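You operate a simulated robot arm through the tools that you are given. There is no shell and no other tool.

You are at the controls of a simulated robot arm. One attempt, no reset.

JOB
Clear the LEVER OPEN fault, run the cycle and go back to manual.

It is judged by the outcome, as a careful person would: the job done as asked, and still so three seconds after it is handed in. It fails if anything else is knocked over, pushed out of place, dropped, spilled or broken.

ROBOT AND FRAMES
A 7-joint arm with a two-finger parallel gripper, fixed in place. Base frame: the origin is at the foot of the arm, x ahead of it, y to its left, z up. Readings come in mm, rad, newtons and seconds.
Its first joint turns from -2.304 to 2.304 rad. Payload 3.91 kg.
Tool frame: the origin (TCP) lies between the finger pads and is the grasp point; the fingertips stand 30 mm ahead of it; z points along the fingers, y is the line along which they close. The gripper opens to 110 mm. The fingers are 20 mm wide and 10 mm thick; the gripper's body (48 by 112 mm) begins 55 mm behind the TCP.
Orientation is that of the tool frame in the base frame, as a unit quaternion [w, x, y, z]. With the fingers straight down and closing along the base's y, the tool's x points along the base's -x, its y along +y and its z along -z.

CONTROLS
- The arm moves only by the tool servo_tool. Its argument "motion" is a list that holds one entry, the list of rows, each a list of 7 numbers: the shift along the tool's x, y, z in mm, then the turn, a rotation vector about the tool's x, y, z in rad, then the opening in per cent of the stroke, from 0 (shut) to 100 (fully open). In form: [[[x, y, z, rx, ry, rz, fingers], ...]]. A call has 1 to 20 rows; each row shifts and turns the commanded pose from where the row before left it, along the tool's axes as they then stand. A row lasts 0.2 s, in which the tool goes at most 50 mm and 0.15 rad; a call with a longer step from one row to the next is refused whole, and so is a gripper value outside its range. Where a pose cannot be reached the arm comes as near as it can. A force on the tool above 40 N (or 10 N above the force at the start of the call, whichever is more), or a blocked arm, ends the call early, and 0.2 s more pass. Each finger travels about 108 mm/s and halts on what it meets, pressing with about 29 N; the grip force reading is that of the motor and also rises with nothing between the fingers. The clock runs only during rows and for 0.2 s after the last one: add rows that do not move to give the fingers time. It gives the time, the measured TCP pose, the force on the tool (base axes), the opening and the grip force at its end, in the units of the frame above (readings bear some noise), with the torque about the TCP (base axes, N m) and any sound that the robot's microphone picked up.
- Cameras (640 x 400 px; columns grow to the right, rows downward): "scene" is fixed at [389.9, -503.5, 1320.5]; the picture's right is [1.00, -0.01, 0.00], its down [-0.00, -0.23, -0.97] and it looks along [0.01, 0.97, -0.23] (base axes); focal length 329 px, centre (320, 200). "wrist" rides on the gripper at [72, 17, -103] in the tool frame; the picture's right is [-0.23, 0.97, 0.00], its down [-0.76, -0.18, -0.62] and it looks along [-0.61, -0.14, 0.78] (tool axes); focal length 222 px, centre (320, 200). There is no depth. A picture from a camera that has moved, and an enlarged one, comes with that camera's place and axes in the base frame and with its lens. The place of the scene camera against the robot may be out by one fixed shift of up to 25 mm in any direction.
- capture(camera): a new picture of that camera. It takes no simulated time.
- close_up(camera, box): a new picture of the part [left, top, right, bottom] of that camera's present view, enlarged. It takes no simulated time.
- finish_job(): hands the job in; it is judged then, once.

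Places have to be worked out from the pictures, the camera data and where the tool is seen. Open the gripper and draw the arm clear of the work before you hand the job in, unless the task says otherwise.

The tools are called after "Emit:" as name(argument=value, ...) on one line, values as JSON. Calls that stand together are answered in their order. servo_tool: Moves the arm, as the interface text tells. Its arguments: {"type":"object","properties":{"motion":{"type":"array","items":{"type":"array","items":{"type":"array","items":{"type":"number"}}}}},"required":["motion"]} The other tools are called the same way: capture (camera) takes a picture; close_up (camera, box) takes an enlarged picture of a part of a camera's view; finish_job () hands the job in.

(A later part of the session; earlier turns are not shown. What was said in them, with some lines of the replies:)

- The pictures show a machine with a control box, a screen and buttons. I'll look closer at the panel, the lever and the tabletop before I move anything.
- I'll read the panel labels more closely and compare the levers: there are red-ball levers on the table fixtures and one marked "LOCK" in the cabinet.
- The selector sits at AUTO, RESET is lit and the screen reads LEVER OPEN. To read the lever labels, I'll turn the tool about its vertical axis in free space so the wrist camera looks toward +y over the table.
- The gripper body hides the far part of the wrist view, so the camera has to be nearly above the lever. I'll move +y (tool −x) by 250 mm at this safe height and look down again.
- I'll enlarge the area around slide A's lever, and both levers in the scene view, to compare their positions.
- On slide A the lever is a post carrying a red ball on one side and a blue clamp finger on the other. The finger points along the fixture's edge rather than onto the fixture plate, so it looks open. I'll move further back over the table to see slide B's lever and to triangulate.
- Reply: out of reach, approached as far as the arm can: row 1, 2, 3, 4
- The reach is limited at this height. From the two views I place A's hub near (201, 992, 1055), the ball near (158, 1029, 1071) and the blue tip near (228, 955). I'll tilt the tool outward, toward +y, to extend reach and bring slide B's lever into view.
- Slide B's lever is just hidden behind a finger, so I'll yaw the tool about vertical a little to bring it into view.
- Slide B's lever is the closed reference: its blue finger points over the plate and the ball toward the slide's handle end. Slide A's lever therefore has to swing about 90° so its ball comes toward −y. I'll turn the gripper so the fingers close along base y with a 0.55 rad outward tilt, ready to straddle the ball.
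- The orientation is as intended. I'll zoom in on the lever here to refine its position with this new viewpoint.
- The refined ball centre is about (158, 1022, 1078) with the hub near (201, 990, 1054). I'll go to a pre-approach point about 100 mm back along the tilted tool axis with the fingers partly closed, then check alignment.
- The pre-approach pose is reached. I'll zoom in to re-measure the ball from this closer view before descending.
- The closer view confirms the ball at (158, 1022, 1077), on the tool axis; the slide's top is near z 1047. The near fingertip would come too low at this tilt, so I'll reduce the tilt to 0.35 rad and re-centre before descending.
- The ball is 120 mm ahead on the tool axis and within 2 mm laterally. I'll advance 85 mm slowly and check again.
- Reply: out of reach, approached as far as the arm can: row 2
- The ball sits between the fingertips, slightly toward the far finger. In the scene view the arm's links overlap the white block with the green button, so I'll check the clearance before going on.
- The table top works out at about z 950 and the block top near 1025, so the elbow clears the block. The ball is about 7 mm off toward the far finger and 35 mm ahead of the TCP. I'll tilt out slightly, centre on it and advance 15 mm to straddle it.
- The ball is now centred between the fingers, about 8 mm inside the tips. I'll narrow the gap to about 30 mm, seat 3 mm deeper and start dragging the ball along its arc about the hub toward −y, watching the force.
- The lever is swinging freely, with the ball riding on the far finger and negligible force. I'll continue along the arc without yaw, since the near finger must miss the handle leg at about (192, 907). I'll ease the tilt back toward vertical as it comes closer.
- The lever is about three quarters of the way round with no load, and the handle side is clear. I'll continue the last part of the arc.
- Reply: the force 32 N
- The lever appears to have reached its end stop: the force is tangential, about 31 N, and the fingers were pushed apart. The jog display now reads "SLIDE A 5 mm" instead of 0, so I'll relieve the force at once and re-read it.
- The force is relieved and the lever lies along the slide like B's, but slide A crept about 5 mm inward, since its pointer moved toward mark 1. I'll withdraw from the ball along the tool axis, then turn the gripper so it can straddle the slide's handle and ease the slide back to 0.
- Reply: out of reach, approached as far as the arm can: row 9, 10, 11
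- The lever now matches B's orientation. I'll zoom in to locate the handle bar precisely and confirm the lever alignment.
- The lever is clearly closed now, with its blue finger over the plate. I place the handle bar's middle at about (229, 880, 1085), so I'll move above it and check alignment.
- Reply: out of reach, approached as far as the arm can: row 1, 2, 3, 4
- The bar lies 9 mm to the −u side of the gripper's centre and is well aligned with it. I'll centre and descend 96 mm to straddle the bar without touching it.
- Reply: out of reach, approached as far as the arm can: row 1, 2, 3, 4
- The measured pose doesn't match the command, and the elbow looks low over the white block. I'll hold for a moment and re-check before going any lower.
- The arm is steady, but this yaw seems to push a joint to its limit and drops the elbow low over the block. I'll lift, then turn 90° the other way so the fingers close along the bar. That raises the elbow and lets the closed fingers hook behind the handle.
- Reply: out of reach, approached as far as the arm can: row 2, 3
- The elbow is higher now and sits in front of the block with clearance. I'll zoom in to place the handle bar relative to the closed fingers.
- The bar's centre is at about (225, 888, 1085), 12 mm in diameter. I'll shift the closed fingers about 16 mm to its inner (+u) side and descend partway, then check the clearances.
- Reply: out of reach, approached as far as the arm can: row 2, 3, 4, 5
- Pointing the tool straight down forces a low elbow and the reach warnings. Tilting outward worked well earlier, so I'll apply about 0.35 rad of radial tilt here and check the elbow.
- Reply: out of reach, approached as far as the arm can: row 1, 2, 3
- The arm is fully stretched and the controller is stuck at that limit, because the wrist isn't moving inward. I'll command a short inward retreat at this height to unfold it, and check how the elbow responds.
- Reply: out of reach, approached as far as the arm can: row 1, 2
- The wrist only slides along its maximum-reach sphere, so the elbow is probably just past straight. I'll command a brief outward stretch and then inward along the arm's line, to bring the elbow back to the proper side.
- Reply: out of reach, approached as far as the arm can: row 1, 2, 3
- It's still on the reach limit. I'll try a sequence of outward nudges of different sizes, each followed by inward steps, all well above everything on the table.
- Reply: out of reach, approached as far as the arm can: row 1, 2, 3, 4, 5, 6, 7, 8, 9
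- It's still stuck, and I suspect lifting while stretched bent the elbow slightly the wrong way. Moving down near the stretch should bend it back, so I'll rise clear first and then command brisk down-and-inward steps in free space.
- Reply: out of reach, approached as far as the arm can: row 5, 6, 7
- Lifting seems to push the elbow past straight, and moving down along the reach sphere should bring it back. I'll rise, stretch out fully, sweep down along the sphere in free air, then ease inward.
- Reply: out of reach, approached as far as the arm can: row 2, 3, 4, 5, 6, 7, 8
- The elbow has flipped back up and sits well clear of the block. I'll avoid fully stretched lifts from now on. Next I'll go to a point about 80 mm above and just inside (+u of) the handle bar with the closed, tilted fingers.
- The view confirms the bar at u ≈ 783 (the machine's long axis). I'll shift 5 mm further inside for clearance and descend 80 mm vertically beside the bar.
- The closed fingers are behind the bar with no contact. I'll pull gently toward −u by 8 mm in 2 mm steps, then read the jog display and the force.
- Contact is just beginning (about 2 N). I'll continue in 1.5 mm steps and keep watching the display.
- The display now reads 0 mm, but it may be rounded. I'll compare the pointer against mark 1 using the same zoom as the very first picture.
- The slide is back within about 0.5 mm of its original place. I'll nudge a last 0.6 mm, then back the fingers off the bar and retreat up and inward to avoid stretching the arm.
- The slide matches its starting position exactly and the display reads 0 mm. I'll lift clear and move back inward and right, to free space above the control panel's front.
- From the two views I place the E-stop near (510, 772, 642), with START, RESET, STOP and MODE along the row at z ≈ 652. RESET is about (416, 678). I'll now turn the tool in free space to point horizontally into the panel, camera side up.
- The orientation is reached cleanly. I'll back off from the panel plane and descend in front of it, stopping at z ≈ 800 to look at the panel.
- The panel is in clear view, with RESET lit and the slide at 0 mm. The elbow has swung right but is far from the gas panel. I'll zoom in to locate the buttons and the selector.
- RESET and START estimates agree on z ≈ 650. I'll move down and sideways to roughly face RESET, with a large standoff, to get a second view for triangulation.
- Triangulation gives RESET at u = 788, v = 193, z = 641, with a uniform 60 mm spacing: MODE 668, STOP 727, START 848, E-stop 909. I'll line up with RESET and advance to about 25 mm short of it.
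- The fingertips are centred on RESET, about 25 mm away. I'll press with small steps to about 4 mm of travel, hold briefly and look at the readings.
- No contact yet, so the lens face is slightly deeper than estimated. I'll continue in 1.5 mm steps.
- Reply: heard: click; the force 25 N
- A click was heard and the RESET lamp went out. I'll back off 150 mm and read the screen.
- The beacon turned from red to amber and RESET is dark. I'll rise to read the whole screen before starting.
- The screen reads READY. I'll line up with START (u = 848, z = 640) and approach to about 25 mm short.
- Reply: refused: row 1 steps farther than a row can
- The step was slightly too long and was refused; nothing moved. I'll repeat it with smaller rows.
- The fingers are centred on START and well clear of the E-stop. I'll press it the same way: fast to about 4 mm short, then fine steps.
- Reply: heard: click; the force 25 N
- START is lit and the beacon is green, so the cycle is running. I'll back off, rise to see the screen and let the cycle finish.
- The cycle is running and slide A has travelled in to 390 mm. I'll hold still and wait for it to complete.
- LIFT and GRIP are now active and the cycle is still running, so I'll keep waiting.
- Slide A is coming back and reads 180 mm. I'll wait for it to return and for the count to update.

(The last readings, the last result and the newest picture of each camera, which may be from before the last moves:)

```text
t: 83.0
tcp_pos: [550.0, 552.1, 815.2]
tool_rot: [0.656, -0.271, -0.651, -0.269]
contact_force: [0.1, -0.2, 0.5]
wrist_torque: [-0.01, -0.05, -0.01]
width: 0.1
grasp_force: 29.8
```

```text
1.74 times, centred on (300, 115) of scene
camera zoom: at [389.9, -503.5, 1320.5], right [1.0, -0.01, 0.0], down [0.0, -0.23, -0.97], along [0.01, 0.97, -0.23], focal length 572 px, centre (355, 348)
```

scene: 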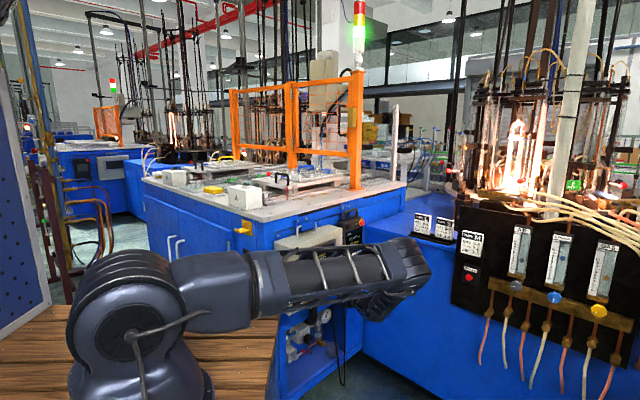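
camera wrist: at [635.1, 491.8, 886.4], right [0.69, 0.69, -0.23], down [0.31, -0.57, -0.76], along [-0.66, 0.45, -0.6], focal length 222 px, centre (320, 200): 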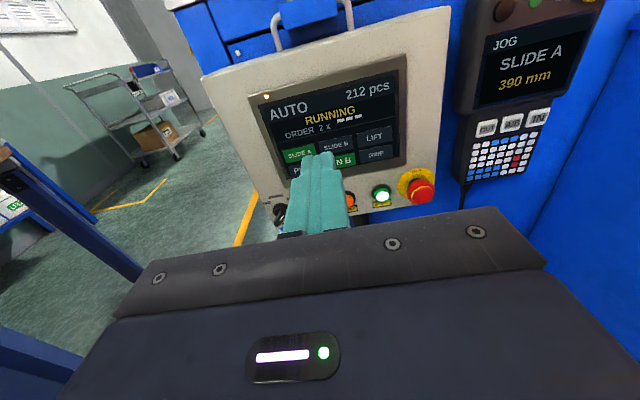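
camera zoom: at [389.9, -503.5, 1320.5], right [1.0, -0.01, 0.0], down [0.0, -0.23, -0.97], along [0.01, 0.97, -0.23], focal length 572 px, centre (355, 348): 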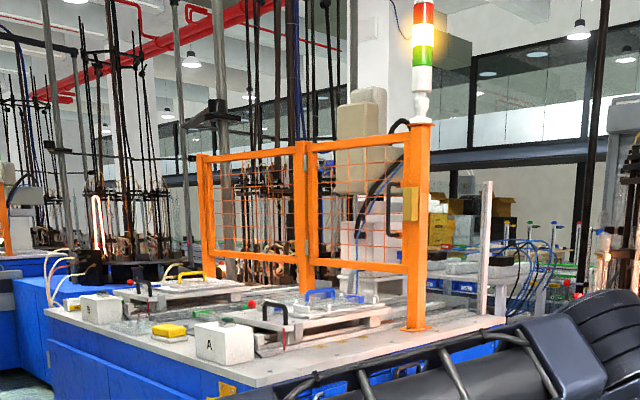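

The cycle is DONE, with the count at 213, both pins home and slide A at 0 mm. Now for the MODE selector: I'll move to a spot where the camera sees the knob clearly.

Emit:
servo_tool(motion=[[[-38, -15, 13, 0, 0, 0, 0], [-38, -15, 13, 0, 0, 0, 0], [-38, -15, 14, 0, 0, 0, 0], [0, 0, 0, 0, 0, 0, 0]]])

Emit:
capture(camera="wrist")

Emit:
close_up(camera="wrist", box=[170, 130, 298, 210])

Emit:
capture(camera="scene")

```text
t: 84.0
tcp_pos: [490.2, 548.2, 700.8]
tool_rot: [0.656, -0.272, -0.651, -0.27]
contact_force: [0.6, -0.6, -0.5]
wrist_torque: [0.02, 0.0, 0.01]
width: 0.0
grasp_force: 28.8
```

```text
taken
camera wrist: at [575.0, 487.7, 771.9], right [0.69, 0.69, -0.23], down [0.31, -0.57, -0.76], along [-0.66, 0.45, -0.6], focal length 222 px, centre (320, 200)
```

wrist: 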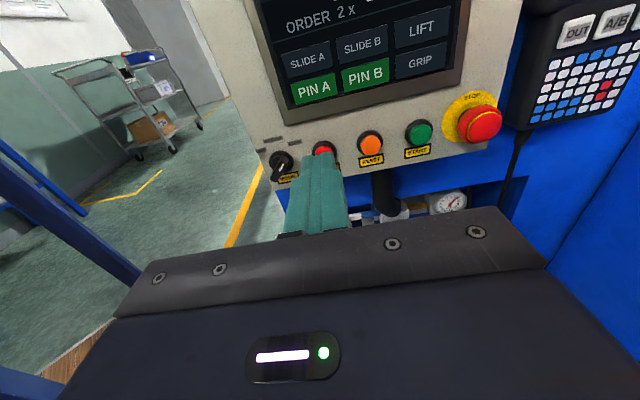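

```text
5.00 times, centred on (234, 170) of wrist
camera zoom: at [575.0, 487.7, 771.9], right [0.69, 0.69, -0.23], down [0.31, -0.57, -0.76], along [-0.66, 0.45, -0.6], focal length 1111 px, centre (750, 350)
```

zoom: 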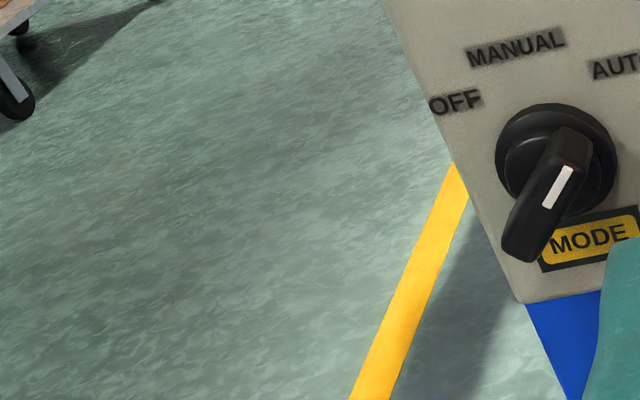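

```text
taken
```

scene: 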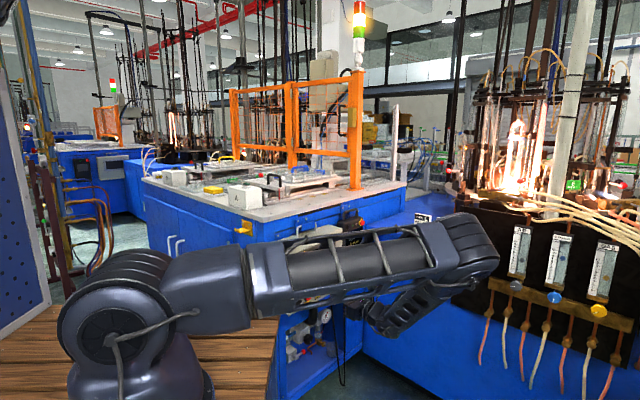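

The knob is centred near u = 666, z = 637, with its bar at 45° (AUTO) and front face near v = 190. I'll move in front of it, open to about 40 mm and roll the gripper 45° clockwise so the fingers straddle the bar.

Emit:
servo_tool(motion=[[[-21.3, -22.8, 0, 0, 0, 0, 10], [-21.3, -22.8, 0, 0, 0, 0, 20], [-21.3, -22.8, 0, 0, 0, 0, 36], [0, 0, 0, 0, 0, 0.1309, 36], [0, 0, 0, 0, 0, 0.1309, 36], [0, 0, 0, 0, 0, 0.1309, 36], [0, 0, 0, 0, 0, 0.1309, 36], [0, 0, 0, 0, 0, 0.1309, 36], [0, 0, 0, 0, 0, 0.1309, 36], [0, 0, 0, 0, 0, 0, 36]]])

Emit:
capture(camera="wrist")

Emit:
close_up(camera="wrist", box=[240, 80, 400, 180])

Emit:
capture(camera="scene")

```text
t: 86.2
tcp_pos: [440.1, 500.8, 638.2]
tool_rot: [0.709, -0.5, -0.497, 0.002]
contact_force: [0.7, 0.1, -0.6]
wrist_torque: [-0.03, -0.02, -0.03]
width: 39.6
grasp_force: 0.1
```

```text
taken
camera wrist: at [557.7, 473.3, 675.8], right [0.37, 0.37, -0.85], down [-0.03, -0.91, -0.41], along [-0.93, 0.18, -0.32], focal length 222 px, centre (320, 200)
```

wrist: 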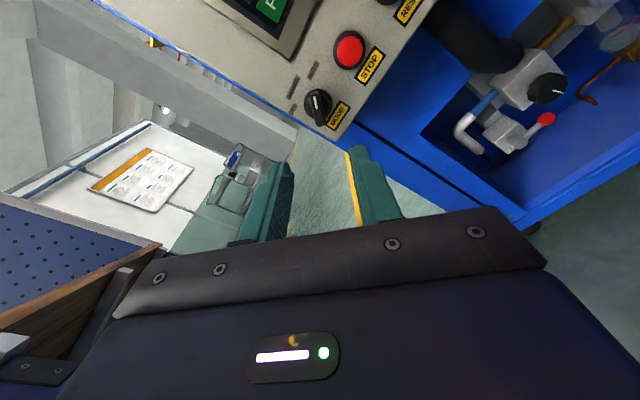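

```text
4.00 times, centred on (320, 130) of wrist
camera zoom: at [557.7, 473.3, 675.8], right [0.37, 0.37, -0.85], down [-0.03, -0.91, -0.41], along [-0.93, 0.18, -0.32], focal length 888 px, centre (320, 480)
```

zoom: 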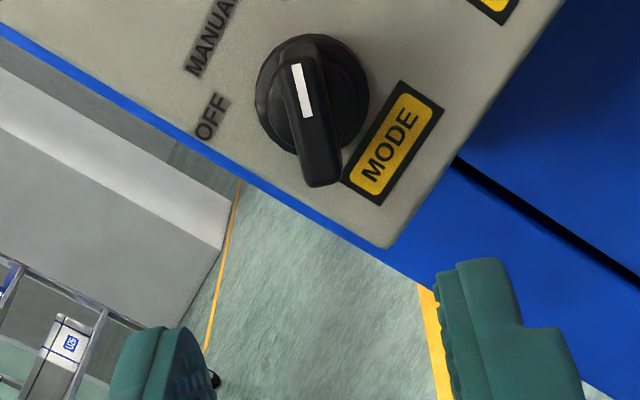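

```text
taken
```

scene: 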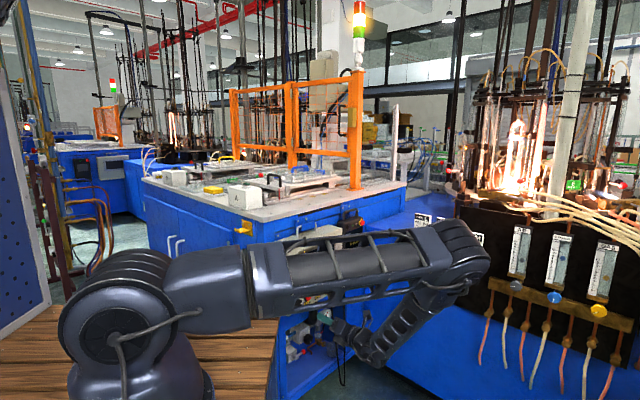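

The gripper is centred on the knob, which I measure at (665, 638), and the bar is aligned between the fingers. I'll advance to about 10 mm short of the bar and check.

Emit:
servo_tool(motion=[[[0, 0, 36, 0, 0, 0, 36], [0, 0, 36, 0, 0, 0, 36], [0, 0, 36, 0, 0, 0, 36], [0, 0, 0, 0, 0, 0, 36]]])

Emit:
capture(camera="wrist")

Emit:
close_up(camera="wrist", box=[240, 80, 400, 180])

```text
t: 87.2
tcp_pos: [362.8, 577.6, 637.9]
tool_rot: [0.709, -0.5, -0.498, 0.001]
contact_force: [-0.9, 0.3, 1.4]
wrist_torque: [0.02, -0.03, -0.02]
width: 39.7
grasp_force: 0.0
```

```text
taken
camera wrist: at [480.7, 549.7, 675.1], right [0.37, 0.37, -0.85], down [-0.03, -0.91, -0.41], along [-0.93, 0.18, -0.32], focal length 222 px, centre (320, 200)
```

wrist: 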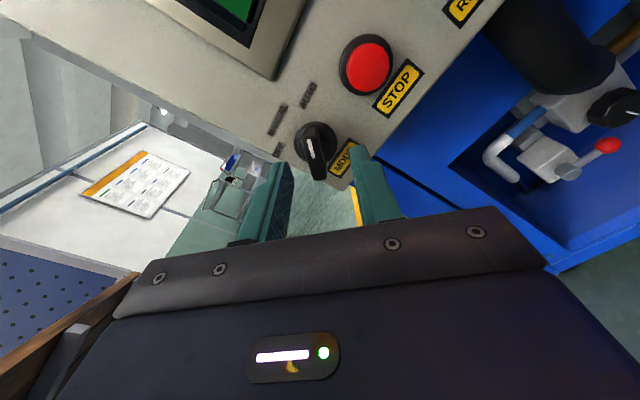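

```text
4.00 times, centred on (320, 130) of wrist
camera zoom: at [480.7, 549.7, 675.1], right [0.37, 0.37, -0.85], down [-0.03, -0.91, -0.41], along [-0.93, 0.18, -0.32], focal length 888 px, centre (320, 480)
```

zoom: 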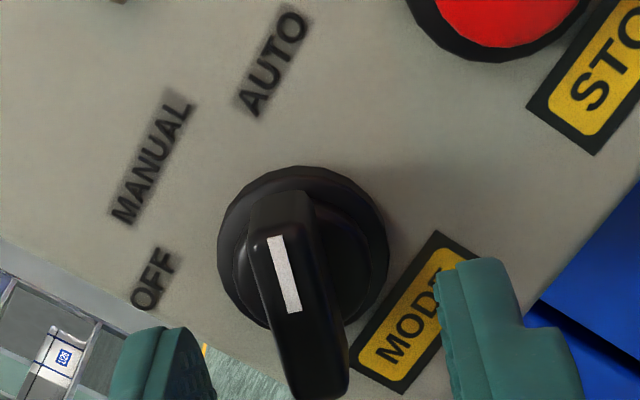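

The fingers straddle the bar correctly. I'll advance another 18 mm so the tips overlap the bar by about 9 mm, then close gently.

Emit:
servo_tool(motion=[[[0, 0, 6, 0, 0, 0, 36], [0, 0, 6, 0, 0, 0, 36], [0, 0, 6, 0, 0, 0, 36], [0, 0, 0, 0, 0, 0, 36]]])

Emit:
close_up(camera="wrist", box=[240, 100, 400, 200])

```text
t: 88.2
tcp_pos: [351.5, 590.0, 639.6]
tool_rot: [0.709, -0.5, -0.497, 0.003]
contact_force: [-0.3, 0.0, 0.7]
wrist_torque: [-0.03, -0.02, -0.02]
width: 39.9
grasp_force: 0.1
```

```text
4.00 times, centred on (320, 150) of wrist
camera zoom: at [468.2, 562.3, 675.9], right [0.37, 0.37, -0.85], down [-0.03, -0.91, -0.41], along [-0.93, 0.18, -0.32], focal length 888 px, centre (320, 400)
```

zoom: 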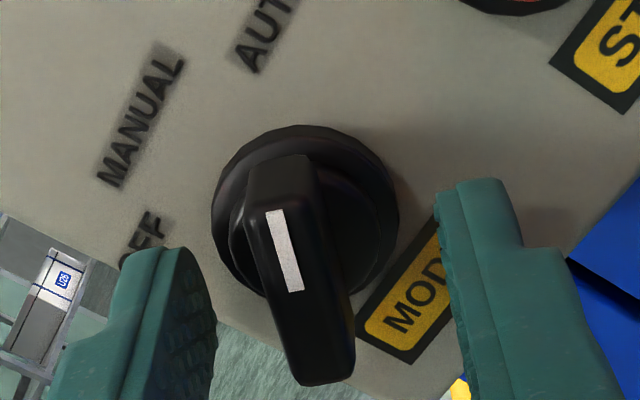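

The bar's front face is at v ≈ 181, so the tips overlap it by about 16 mm. I'll close the fingers on the bar.

Emit:
servo_tool(motion=[[[0, 0, 0, 0, 0, 0, 25], [0, 0, 0, 0, 0, 0, 18], [0, 0, 0, 0, 0, 0, 12], [0, 0, 0, 0, 0, 0, 6], [0, 0, 0, 0, 0, 0, 0], [0, 0, 0, 0, 0, 0, 0]]])

Emit:
close_up(camera="wrist", box=[240, 100, 400, 200])

```text
t: 89.3
tcp_pos: [349.5, 587.4, 639.8]
tool_rot: [0.711, -0.498, -0.497, 0.004]
contact_force: [0.9, -12.7, 8.9]
wrist_torque: [0.28, 0.17, 0.39]
width: 23.9
grasp_force: 45.0
stopped in row 5: the force on the tool passed its limit at 41 N (the readings are from after the stop); the commanded pose is now the measured one
```

```text
4.00 times, centred on (320, 150) of wrist
camera zoom: at [467.5, 561.5, 676.9], right [0.36, 0.38, -0.85], down [-0.03, -0.91, -0.42], along [-0.93, 0.18, -0.32], focal length 888 px, centre (320, 400)
```

zoom: 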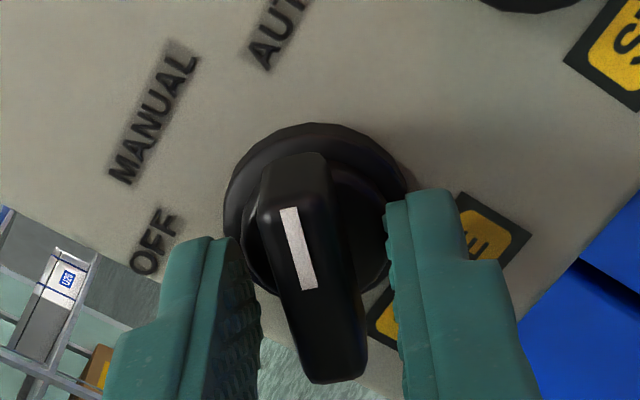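

The fingertips met the knob's round collar (24 mm wide) rather than the bar. I'll open, back out about 7 mm and look again before closing on the bar only.

Emit:
servo_tool(motion=[[[0, 0, 0, 0, 0, 0, 30], [0, 0, 0, 0, 0, 0, 36], [0, 0, -3.5, 0, 0, 0, 36], [0, 0, -3.5, 0, 0, 0, 36], [0, 0, 0, 0, 0, 0, 36]]])

Emit:
close_up(camera="wrist", box=[240, 100, 400, 200])

```text
t: 90.5
tcp_pos: [355.0, 584.9, 639.1]
tool_rot: [0.71, -0.499, -0.497, 0.003]
contact_force: [0.0, -0.4, -0.5]
wrist_torque: [-0.03, 0.03, 0.02]
width: 39.9
grasp_force: 0.1
```

```text
4.00 times, centred on (320, 150) of wrist
camera zoom: at [472.8, 557.0, 676.5], right [0.36, 0.38, -0.85], down [-0.03, -0.91, -0.41], along [-0.93, 0.18, -0.32], focal length 888 px, centre (320, 400)
```

zoom: 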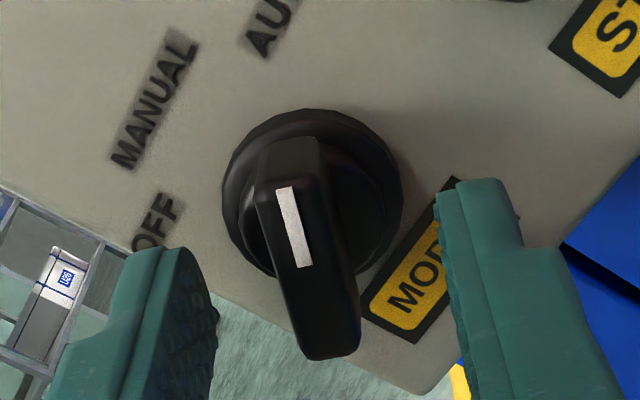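

The bar is now centred between the fingers to within 0.5 mm and the tips are at v ≈ 191. I'll back off 1.5 mm more to stay clear of the collar and close on the bar.

Emit:
servo_tool(motion=[[[0, 0, -1.5, 0, 0, 0, 30], [0, 0, 0, 0, 0, 0, 22], [0, 0, 0, 0, 0, 0, 16], [0, 0, 0, 0, 0, 0, 12], [0, 0, 0, 0, 0, 0, 9], [0, 0, 0, 0, 0, 0, 9]]])

Emit:
close_up(camera="wrist", box=[240, 100, 400, 200])

```text
t: 91.9
tcp_pos: [355.3, 583.0, 639.3]
tool_rot: [0.71, -0.498, -0.497, 0.003]
contact_force: [-2.7, -3.6, 3.7]
wrist_torque: [0.08, 0.02, 0.09]
width: 12.5
grasp_force: 2.3
```

```text
4.00 times, centred on (320, 150) of wrist
camera zoom: at [473.4, 555.9, 676.6], right [0.36, 0.38, -0.85], down [-0.03, -0.91, -0.42], along [-0.93, 0.18, -0.32], focal length 888 px, centre (320, 400)
```

zoom: 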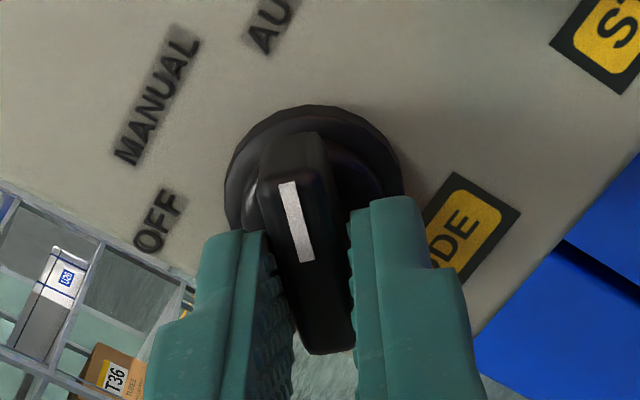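

The fingers now hold the bar at 12.5 mm with only light force. I'll roll the gripper 45° counter-clockwise (negative about tool z) to turn the knob from AUTO to MANUAL.

Emit:
servo_tool(motion=[[[0, 0, 0, 0, 0, -0.1, 9], [0, 0, 0, 0, 0, -0.1, 9], [0, 0, 0, 0, 0, -0.1, 9], [0, 0, 0, 0, 0, -0.1, 9], [0, 0, 0, 0, 0, -0.1, 9], [0, 0, 0, 0, 0, -0.1, 9], [0, 0, 0, 0, 0, -0.1, 9], [0, 0, 0, 0, 0, -0.085, 9], [0, 0, 0, 0, 0, 0, 9]]])

Emit:
capture(camera="wrist")

Emit:
close_up(camera="wrist", box=[240, 100, 400, 200])

```text
t: 93.9
tcp_pos: [356.5, 583.3, 639.8]
tool_rot: [0.657, -0.27, -0.65, -0.27]
contact_force: [4.4, 1.9, -0.4]
wrist_torque: [0.01, -0.03, -0.11]
width: 11.6
grasp_force: 1.7
```

```text
taken
camera wrist: at [441.7, 523.3, 710.0], right [0.69, 0.69, -0.23], down [0.31, -0.56, -0.77], along [-0.66, 0.45, -0.6], focal length 222 px, centre (320, 200)
```

wrist: 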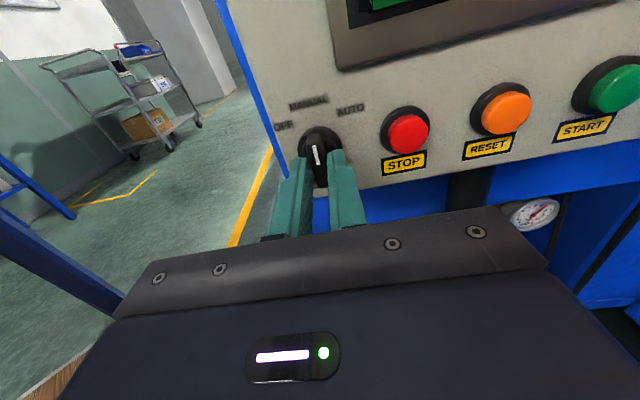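

```text
4.00 times, centred on (320, 150) of wrist
camera zoom: at [441.7, 523.3, 710.0], right [0.69, 0.69, -0.23], down [0.31, -0.56, -0.77], along [-0.66, 0.45, -0.6], focal length 888 px, centre (320, 400)
```

zoom: 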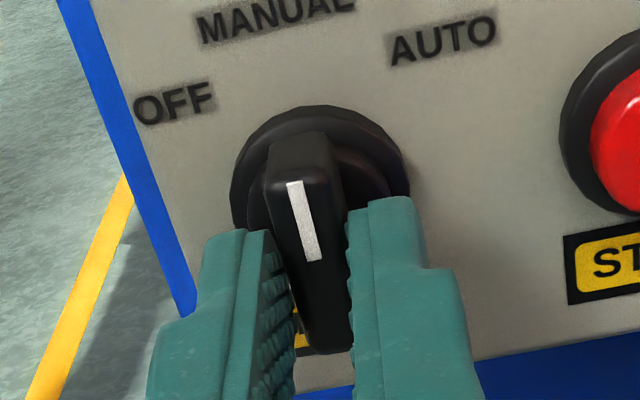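

The knob followed and its pointer now stands at MANUAL. I'll open the fingers, back straight out and read the screen.

Emit:
servo_tool(motion=[[[0, 0, 0, 0, 0, 0, 15], [0, 0, 0, 0, 0, 0, 30], [0, 0, 0, 0, 0, 0, 36], [0, 0, -10, 0, 0, 0, 36], [0, 0, -25, 0, 0, 0, 36], [0, 0, -40, 0, 0, 0, 36], [0, 0, -40, 0, 0, 0, 36], [30, 30, -20, 0, 0, 0, 36], [35, 30, 0, 0, 0, 0, 36], [35, 30, 0, 0, 0, 0, 36], [0, 0, 0, 0, 0, 0, 36]]])

Emit:
capture(camera="wrist")

Emit:
close_up(camera="wrist", box=[200, 0, 520, 200])

Emit:
capture(camera="scene")

```text
t: 96.3
tcp_pos: [515.7, 550.9, 738.3]
tool_rot: [0.657, -0.27, -0.651, -0.269]
contact_force: [-1.0, -0.5, 0.5]
wrist_torque: [-0.01, -0.04, -0.05]
width: 39.7
grasp_force: 0.0
```

```text
taken
camera wrist: at [600.9, 491.1, 808.9], right [0.68, 0.69, -0.23], down [0.31, -0.56, -0.77], along [-0.66, 0.45, -0.6], focal length 222 px, centre (320, 200)
```

wrist: 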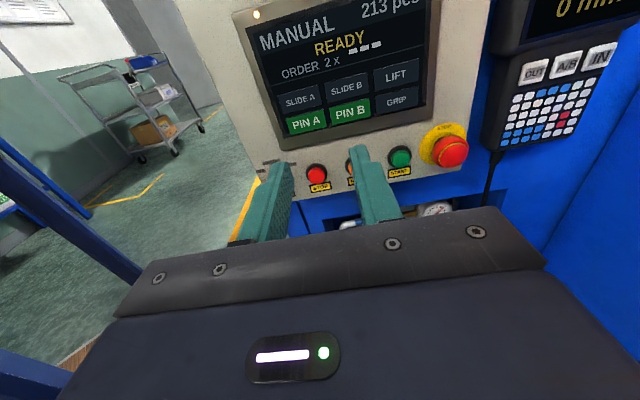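

```text
2.00 times, centred on (360, 100) of wrist
camera zoom: at [600.9, 491.1, 808.9], right [0.68, 0.69, -0.23], down [0.31, -0.56, -0.77], along [-0.66, 0.45, -0.6], focal length 444 px, centre (240, 400)
```

zoom: 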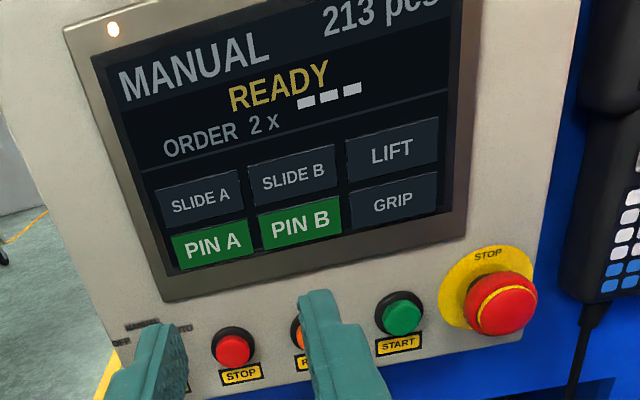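

```text
taken
```

scene: 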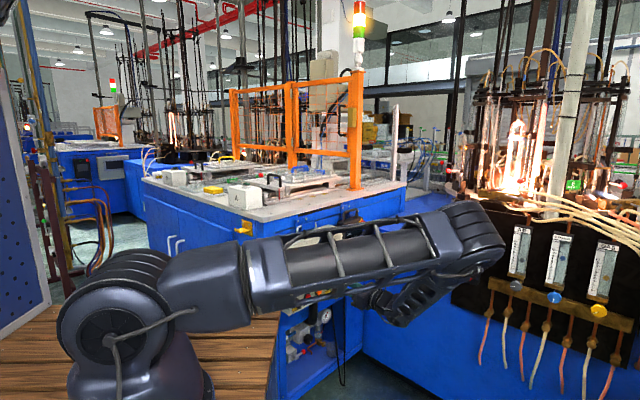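

The screen reads MANUAL, READY, 213 pcs. I'll draw the arm back and up along the path I came in on, open the gripper fully, and then check the whole scene.

Emit:
servo_tool(motion=[[[0, 0, -40, 0, 0, 0, 50], [10, 0, -40, 0, 0, 0, 70], [40, 0, -10, 0, 0, 0, 100], [45, 0, 0, 0, 0, 0, 100], [45, 0, 0, 0, 0, 0, 100], [45, 0, 0, 0, 0, 0, 100], [45, 0, 0, 0, 0, 0, 100], [45, 0, 0, 0, 0, 0, 100], [45, 0, 0, 0, 0, 0, 100], [45, 0, 0, 0, 0, 0, 100], [0, 0, 0, 0, 0, 0, 100]]])

Emit:
capture(camera="scene")

Emit:
close_up(camera="scene", box=[170, 130, 370, 255])

Emit:
close_up(camera="scene", box=[250, 160, 298, 190])

Emit:
close_up(camera="scene", box=[260, 200, 380, 330])

```text
t: 98.7
tcp_pos: [583.6, 487.1, 1102.8]
tool_rot: [0.657, -0.27, -0.65, -0.269]
contact_force: [0.2, -0.6, -0.4]
wrist_torque: [0.01, -0.01, 0.0]
width: 110.4
grasp_force: 0.1
```

```text
taken
```

scene: 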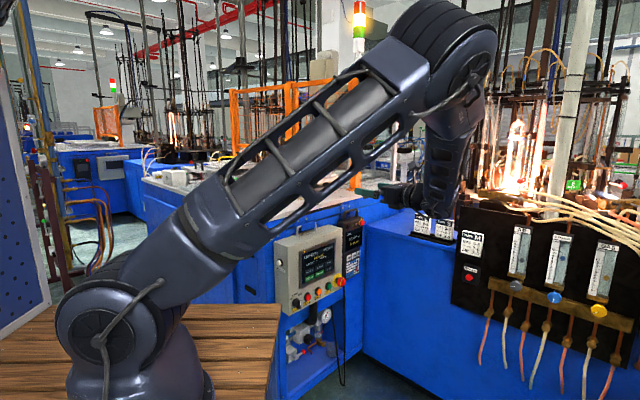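

```text
3.20 times, centred on (270, 192) of scene
camera zoom: at [389.9, -503.5, 1320.5], right [1.0, -0.01, 0.0], down [0.0, -0.23, -0.97], along [0.01, 0.97, -0.23], focal length 1052 px, centre (480, 224)
```

zoom: 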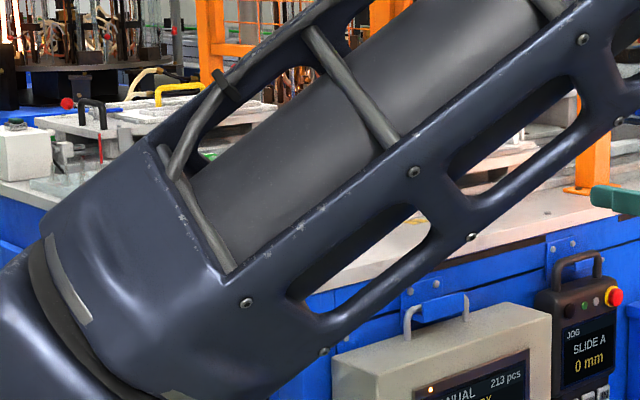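

```text
13.33 times, centred on (274, 175) of scene
camera zoom: at [389.9, -503.5, 1320.5], right [1.0, -0.01, 0.0], down [0.0, -0.23, -0.97], along [0.01, 0.97, -0.23], focal length 4383 px, centre (933, 533)
```

zoom: 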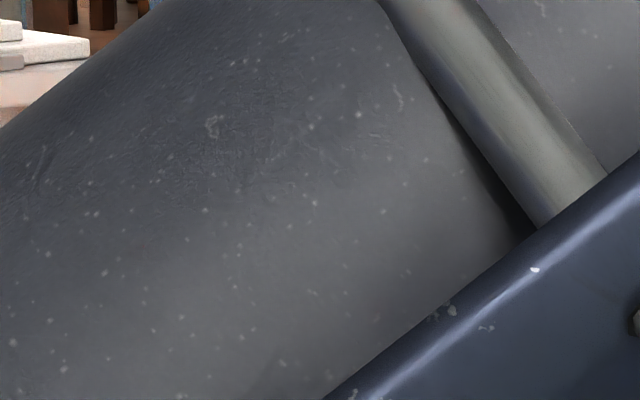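

```text
3.08 times, centred on (320, 265) of scene
camera zoom: at [389.9, -503.5, 1320.5], right [1.0, -0.01, 0.0], down [0.0, -0.23, -0.97], along [0.01, 0.97, -0.23], focal length 1012 px, centre (320, 0)
```

zoom: 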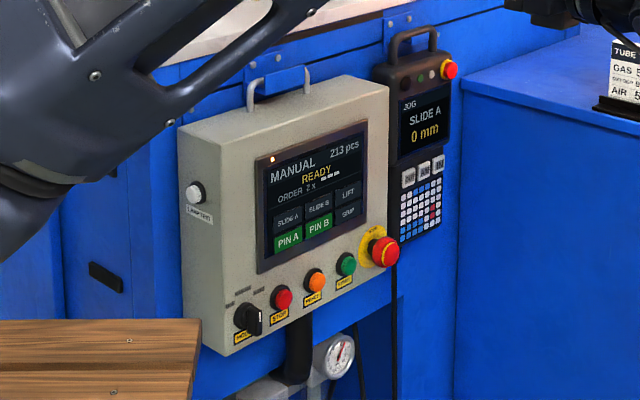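

MANUAL/READY is confirmed and the knob points to MANUAL. I'll raise the arm a bit more so I can verify the slide and the lever on the table.

Emit:
servo_tool(motion=[[[45, 0, 0, 0, 0, 0, 100], [45, 0, 0, 0, 0, 0, 100], [45, 0, 0, 0, 0, 0, 100], [30, -25, 25, 0, 0, 0, 100], [20, -30, 30, 0, 0, 0, 100], [0, 0, 0, 0, 0, 0, 100]]])

Emit:
capture(camera="scene")

Emit:
close_up(camera="scene", box=[170, 130, 370, 255])

Emit:
capture(camera="wrist")

```text
t: 100.1
tcp_pos: [505.9, 486.7, 1287.8]
tool_rot: [0.657, -0.27, -0.65, -0.269]
contact_force: [-0.2, 0.6, -0.3]
wrist_torque: [-0.02, 0.02, 0.0]
width: 110.1
grasp_force: 0.0
```

```text
taken
```

scene: 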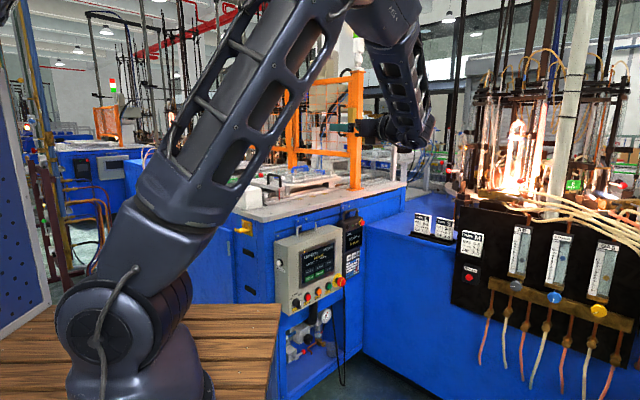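

```text
3.20 times, centred on (270, 192) of scene
camera zoom: at [389.9, -503.5, 1320.5], right [1.0, -0.01, 0.0], down [0.0, -0.23, -0.97], along [0.01, 0.97, -0.23], focal length 1052 px, centre (480, 224)
```

zoom: 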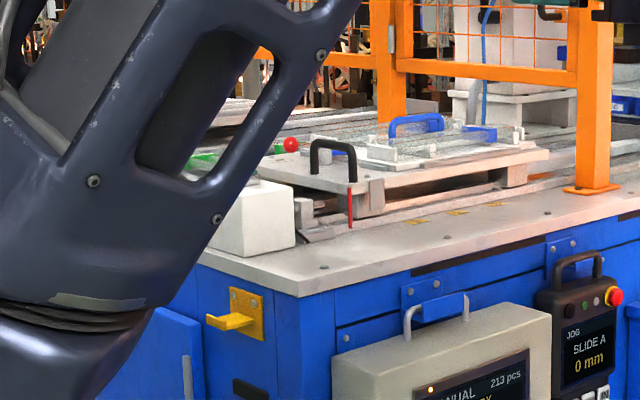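

```text
taken
camera wrist: at [592.6, 427.2, 1358.0], right [0.68, 0.69, -0.23], down [0.31, -0.56, -0.77], along [-0.66, 0.45, -0.6], focal length 222 px, centre (320, 200)
```

wrist: 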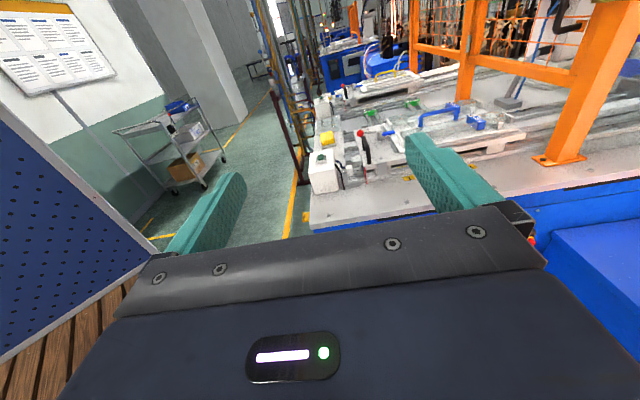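

Lever A is closed, slide A is at 0 mm and the block and other items are undisturbed. The panel shows MANUAL, READY, 213 pcs, and the arm is clear with the gripper open. I'm handing the job in.

Emit:
finish_job()

```text
The job is handed in.
```

The LEVER OPEN fault is cleared, one cycle has run and the machine is back in MANUAL. The screen showed MANUAL, READY and 213 pcs (it was 212) when I handed the job in.

- **Fault:** Slide A's clamp lever was open. I swung it closed to match slide B's lever and pressed RESET, and the screen went to READY.
- **Slide A:** Closing the lever pushed slide A about 5 mm inward. I pulled it back by its handle until the display read 0 mm and its pointer matched the first picture.
- **Cycle:** I pressed START and waited for DONE. Slide A came home to 0 mm and both pins showed green.
- **Selector:** On the first try the fingers closed on the knob's collar and tripped the force limit. The second try turned the knob cleanly to MANUAL.

In the last pictures nothing on the table was knocked over or displaced. The arm was clear with the gripper open.
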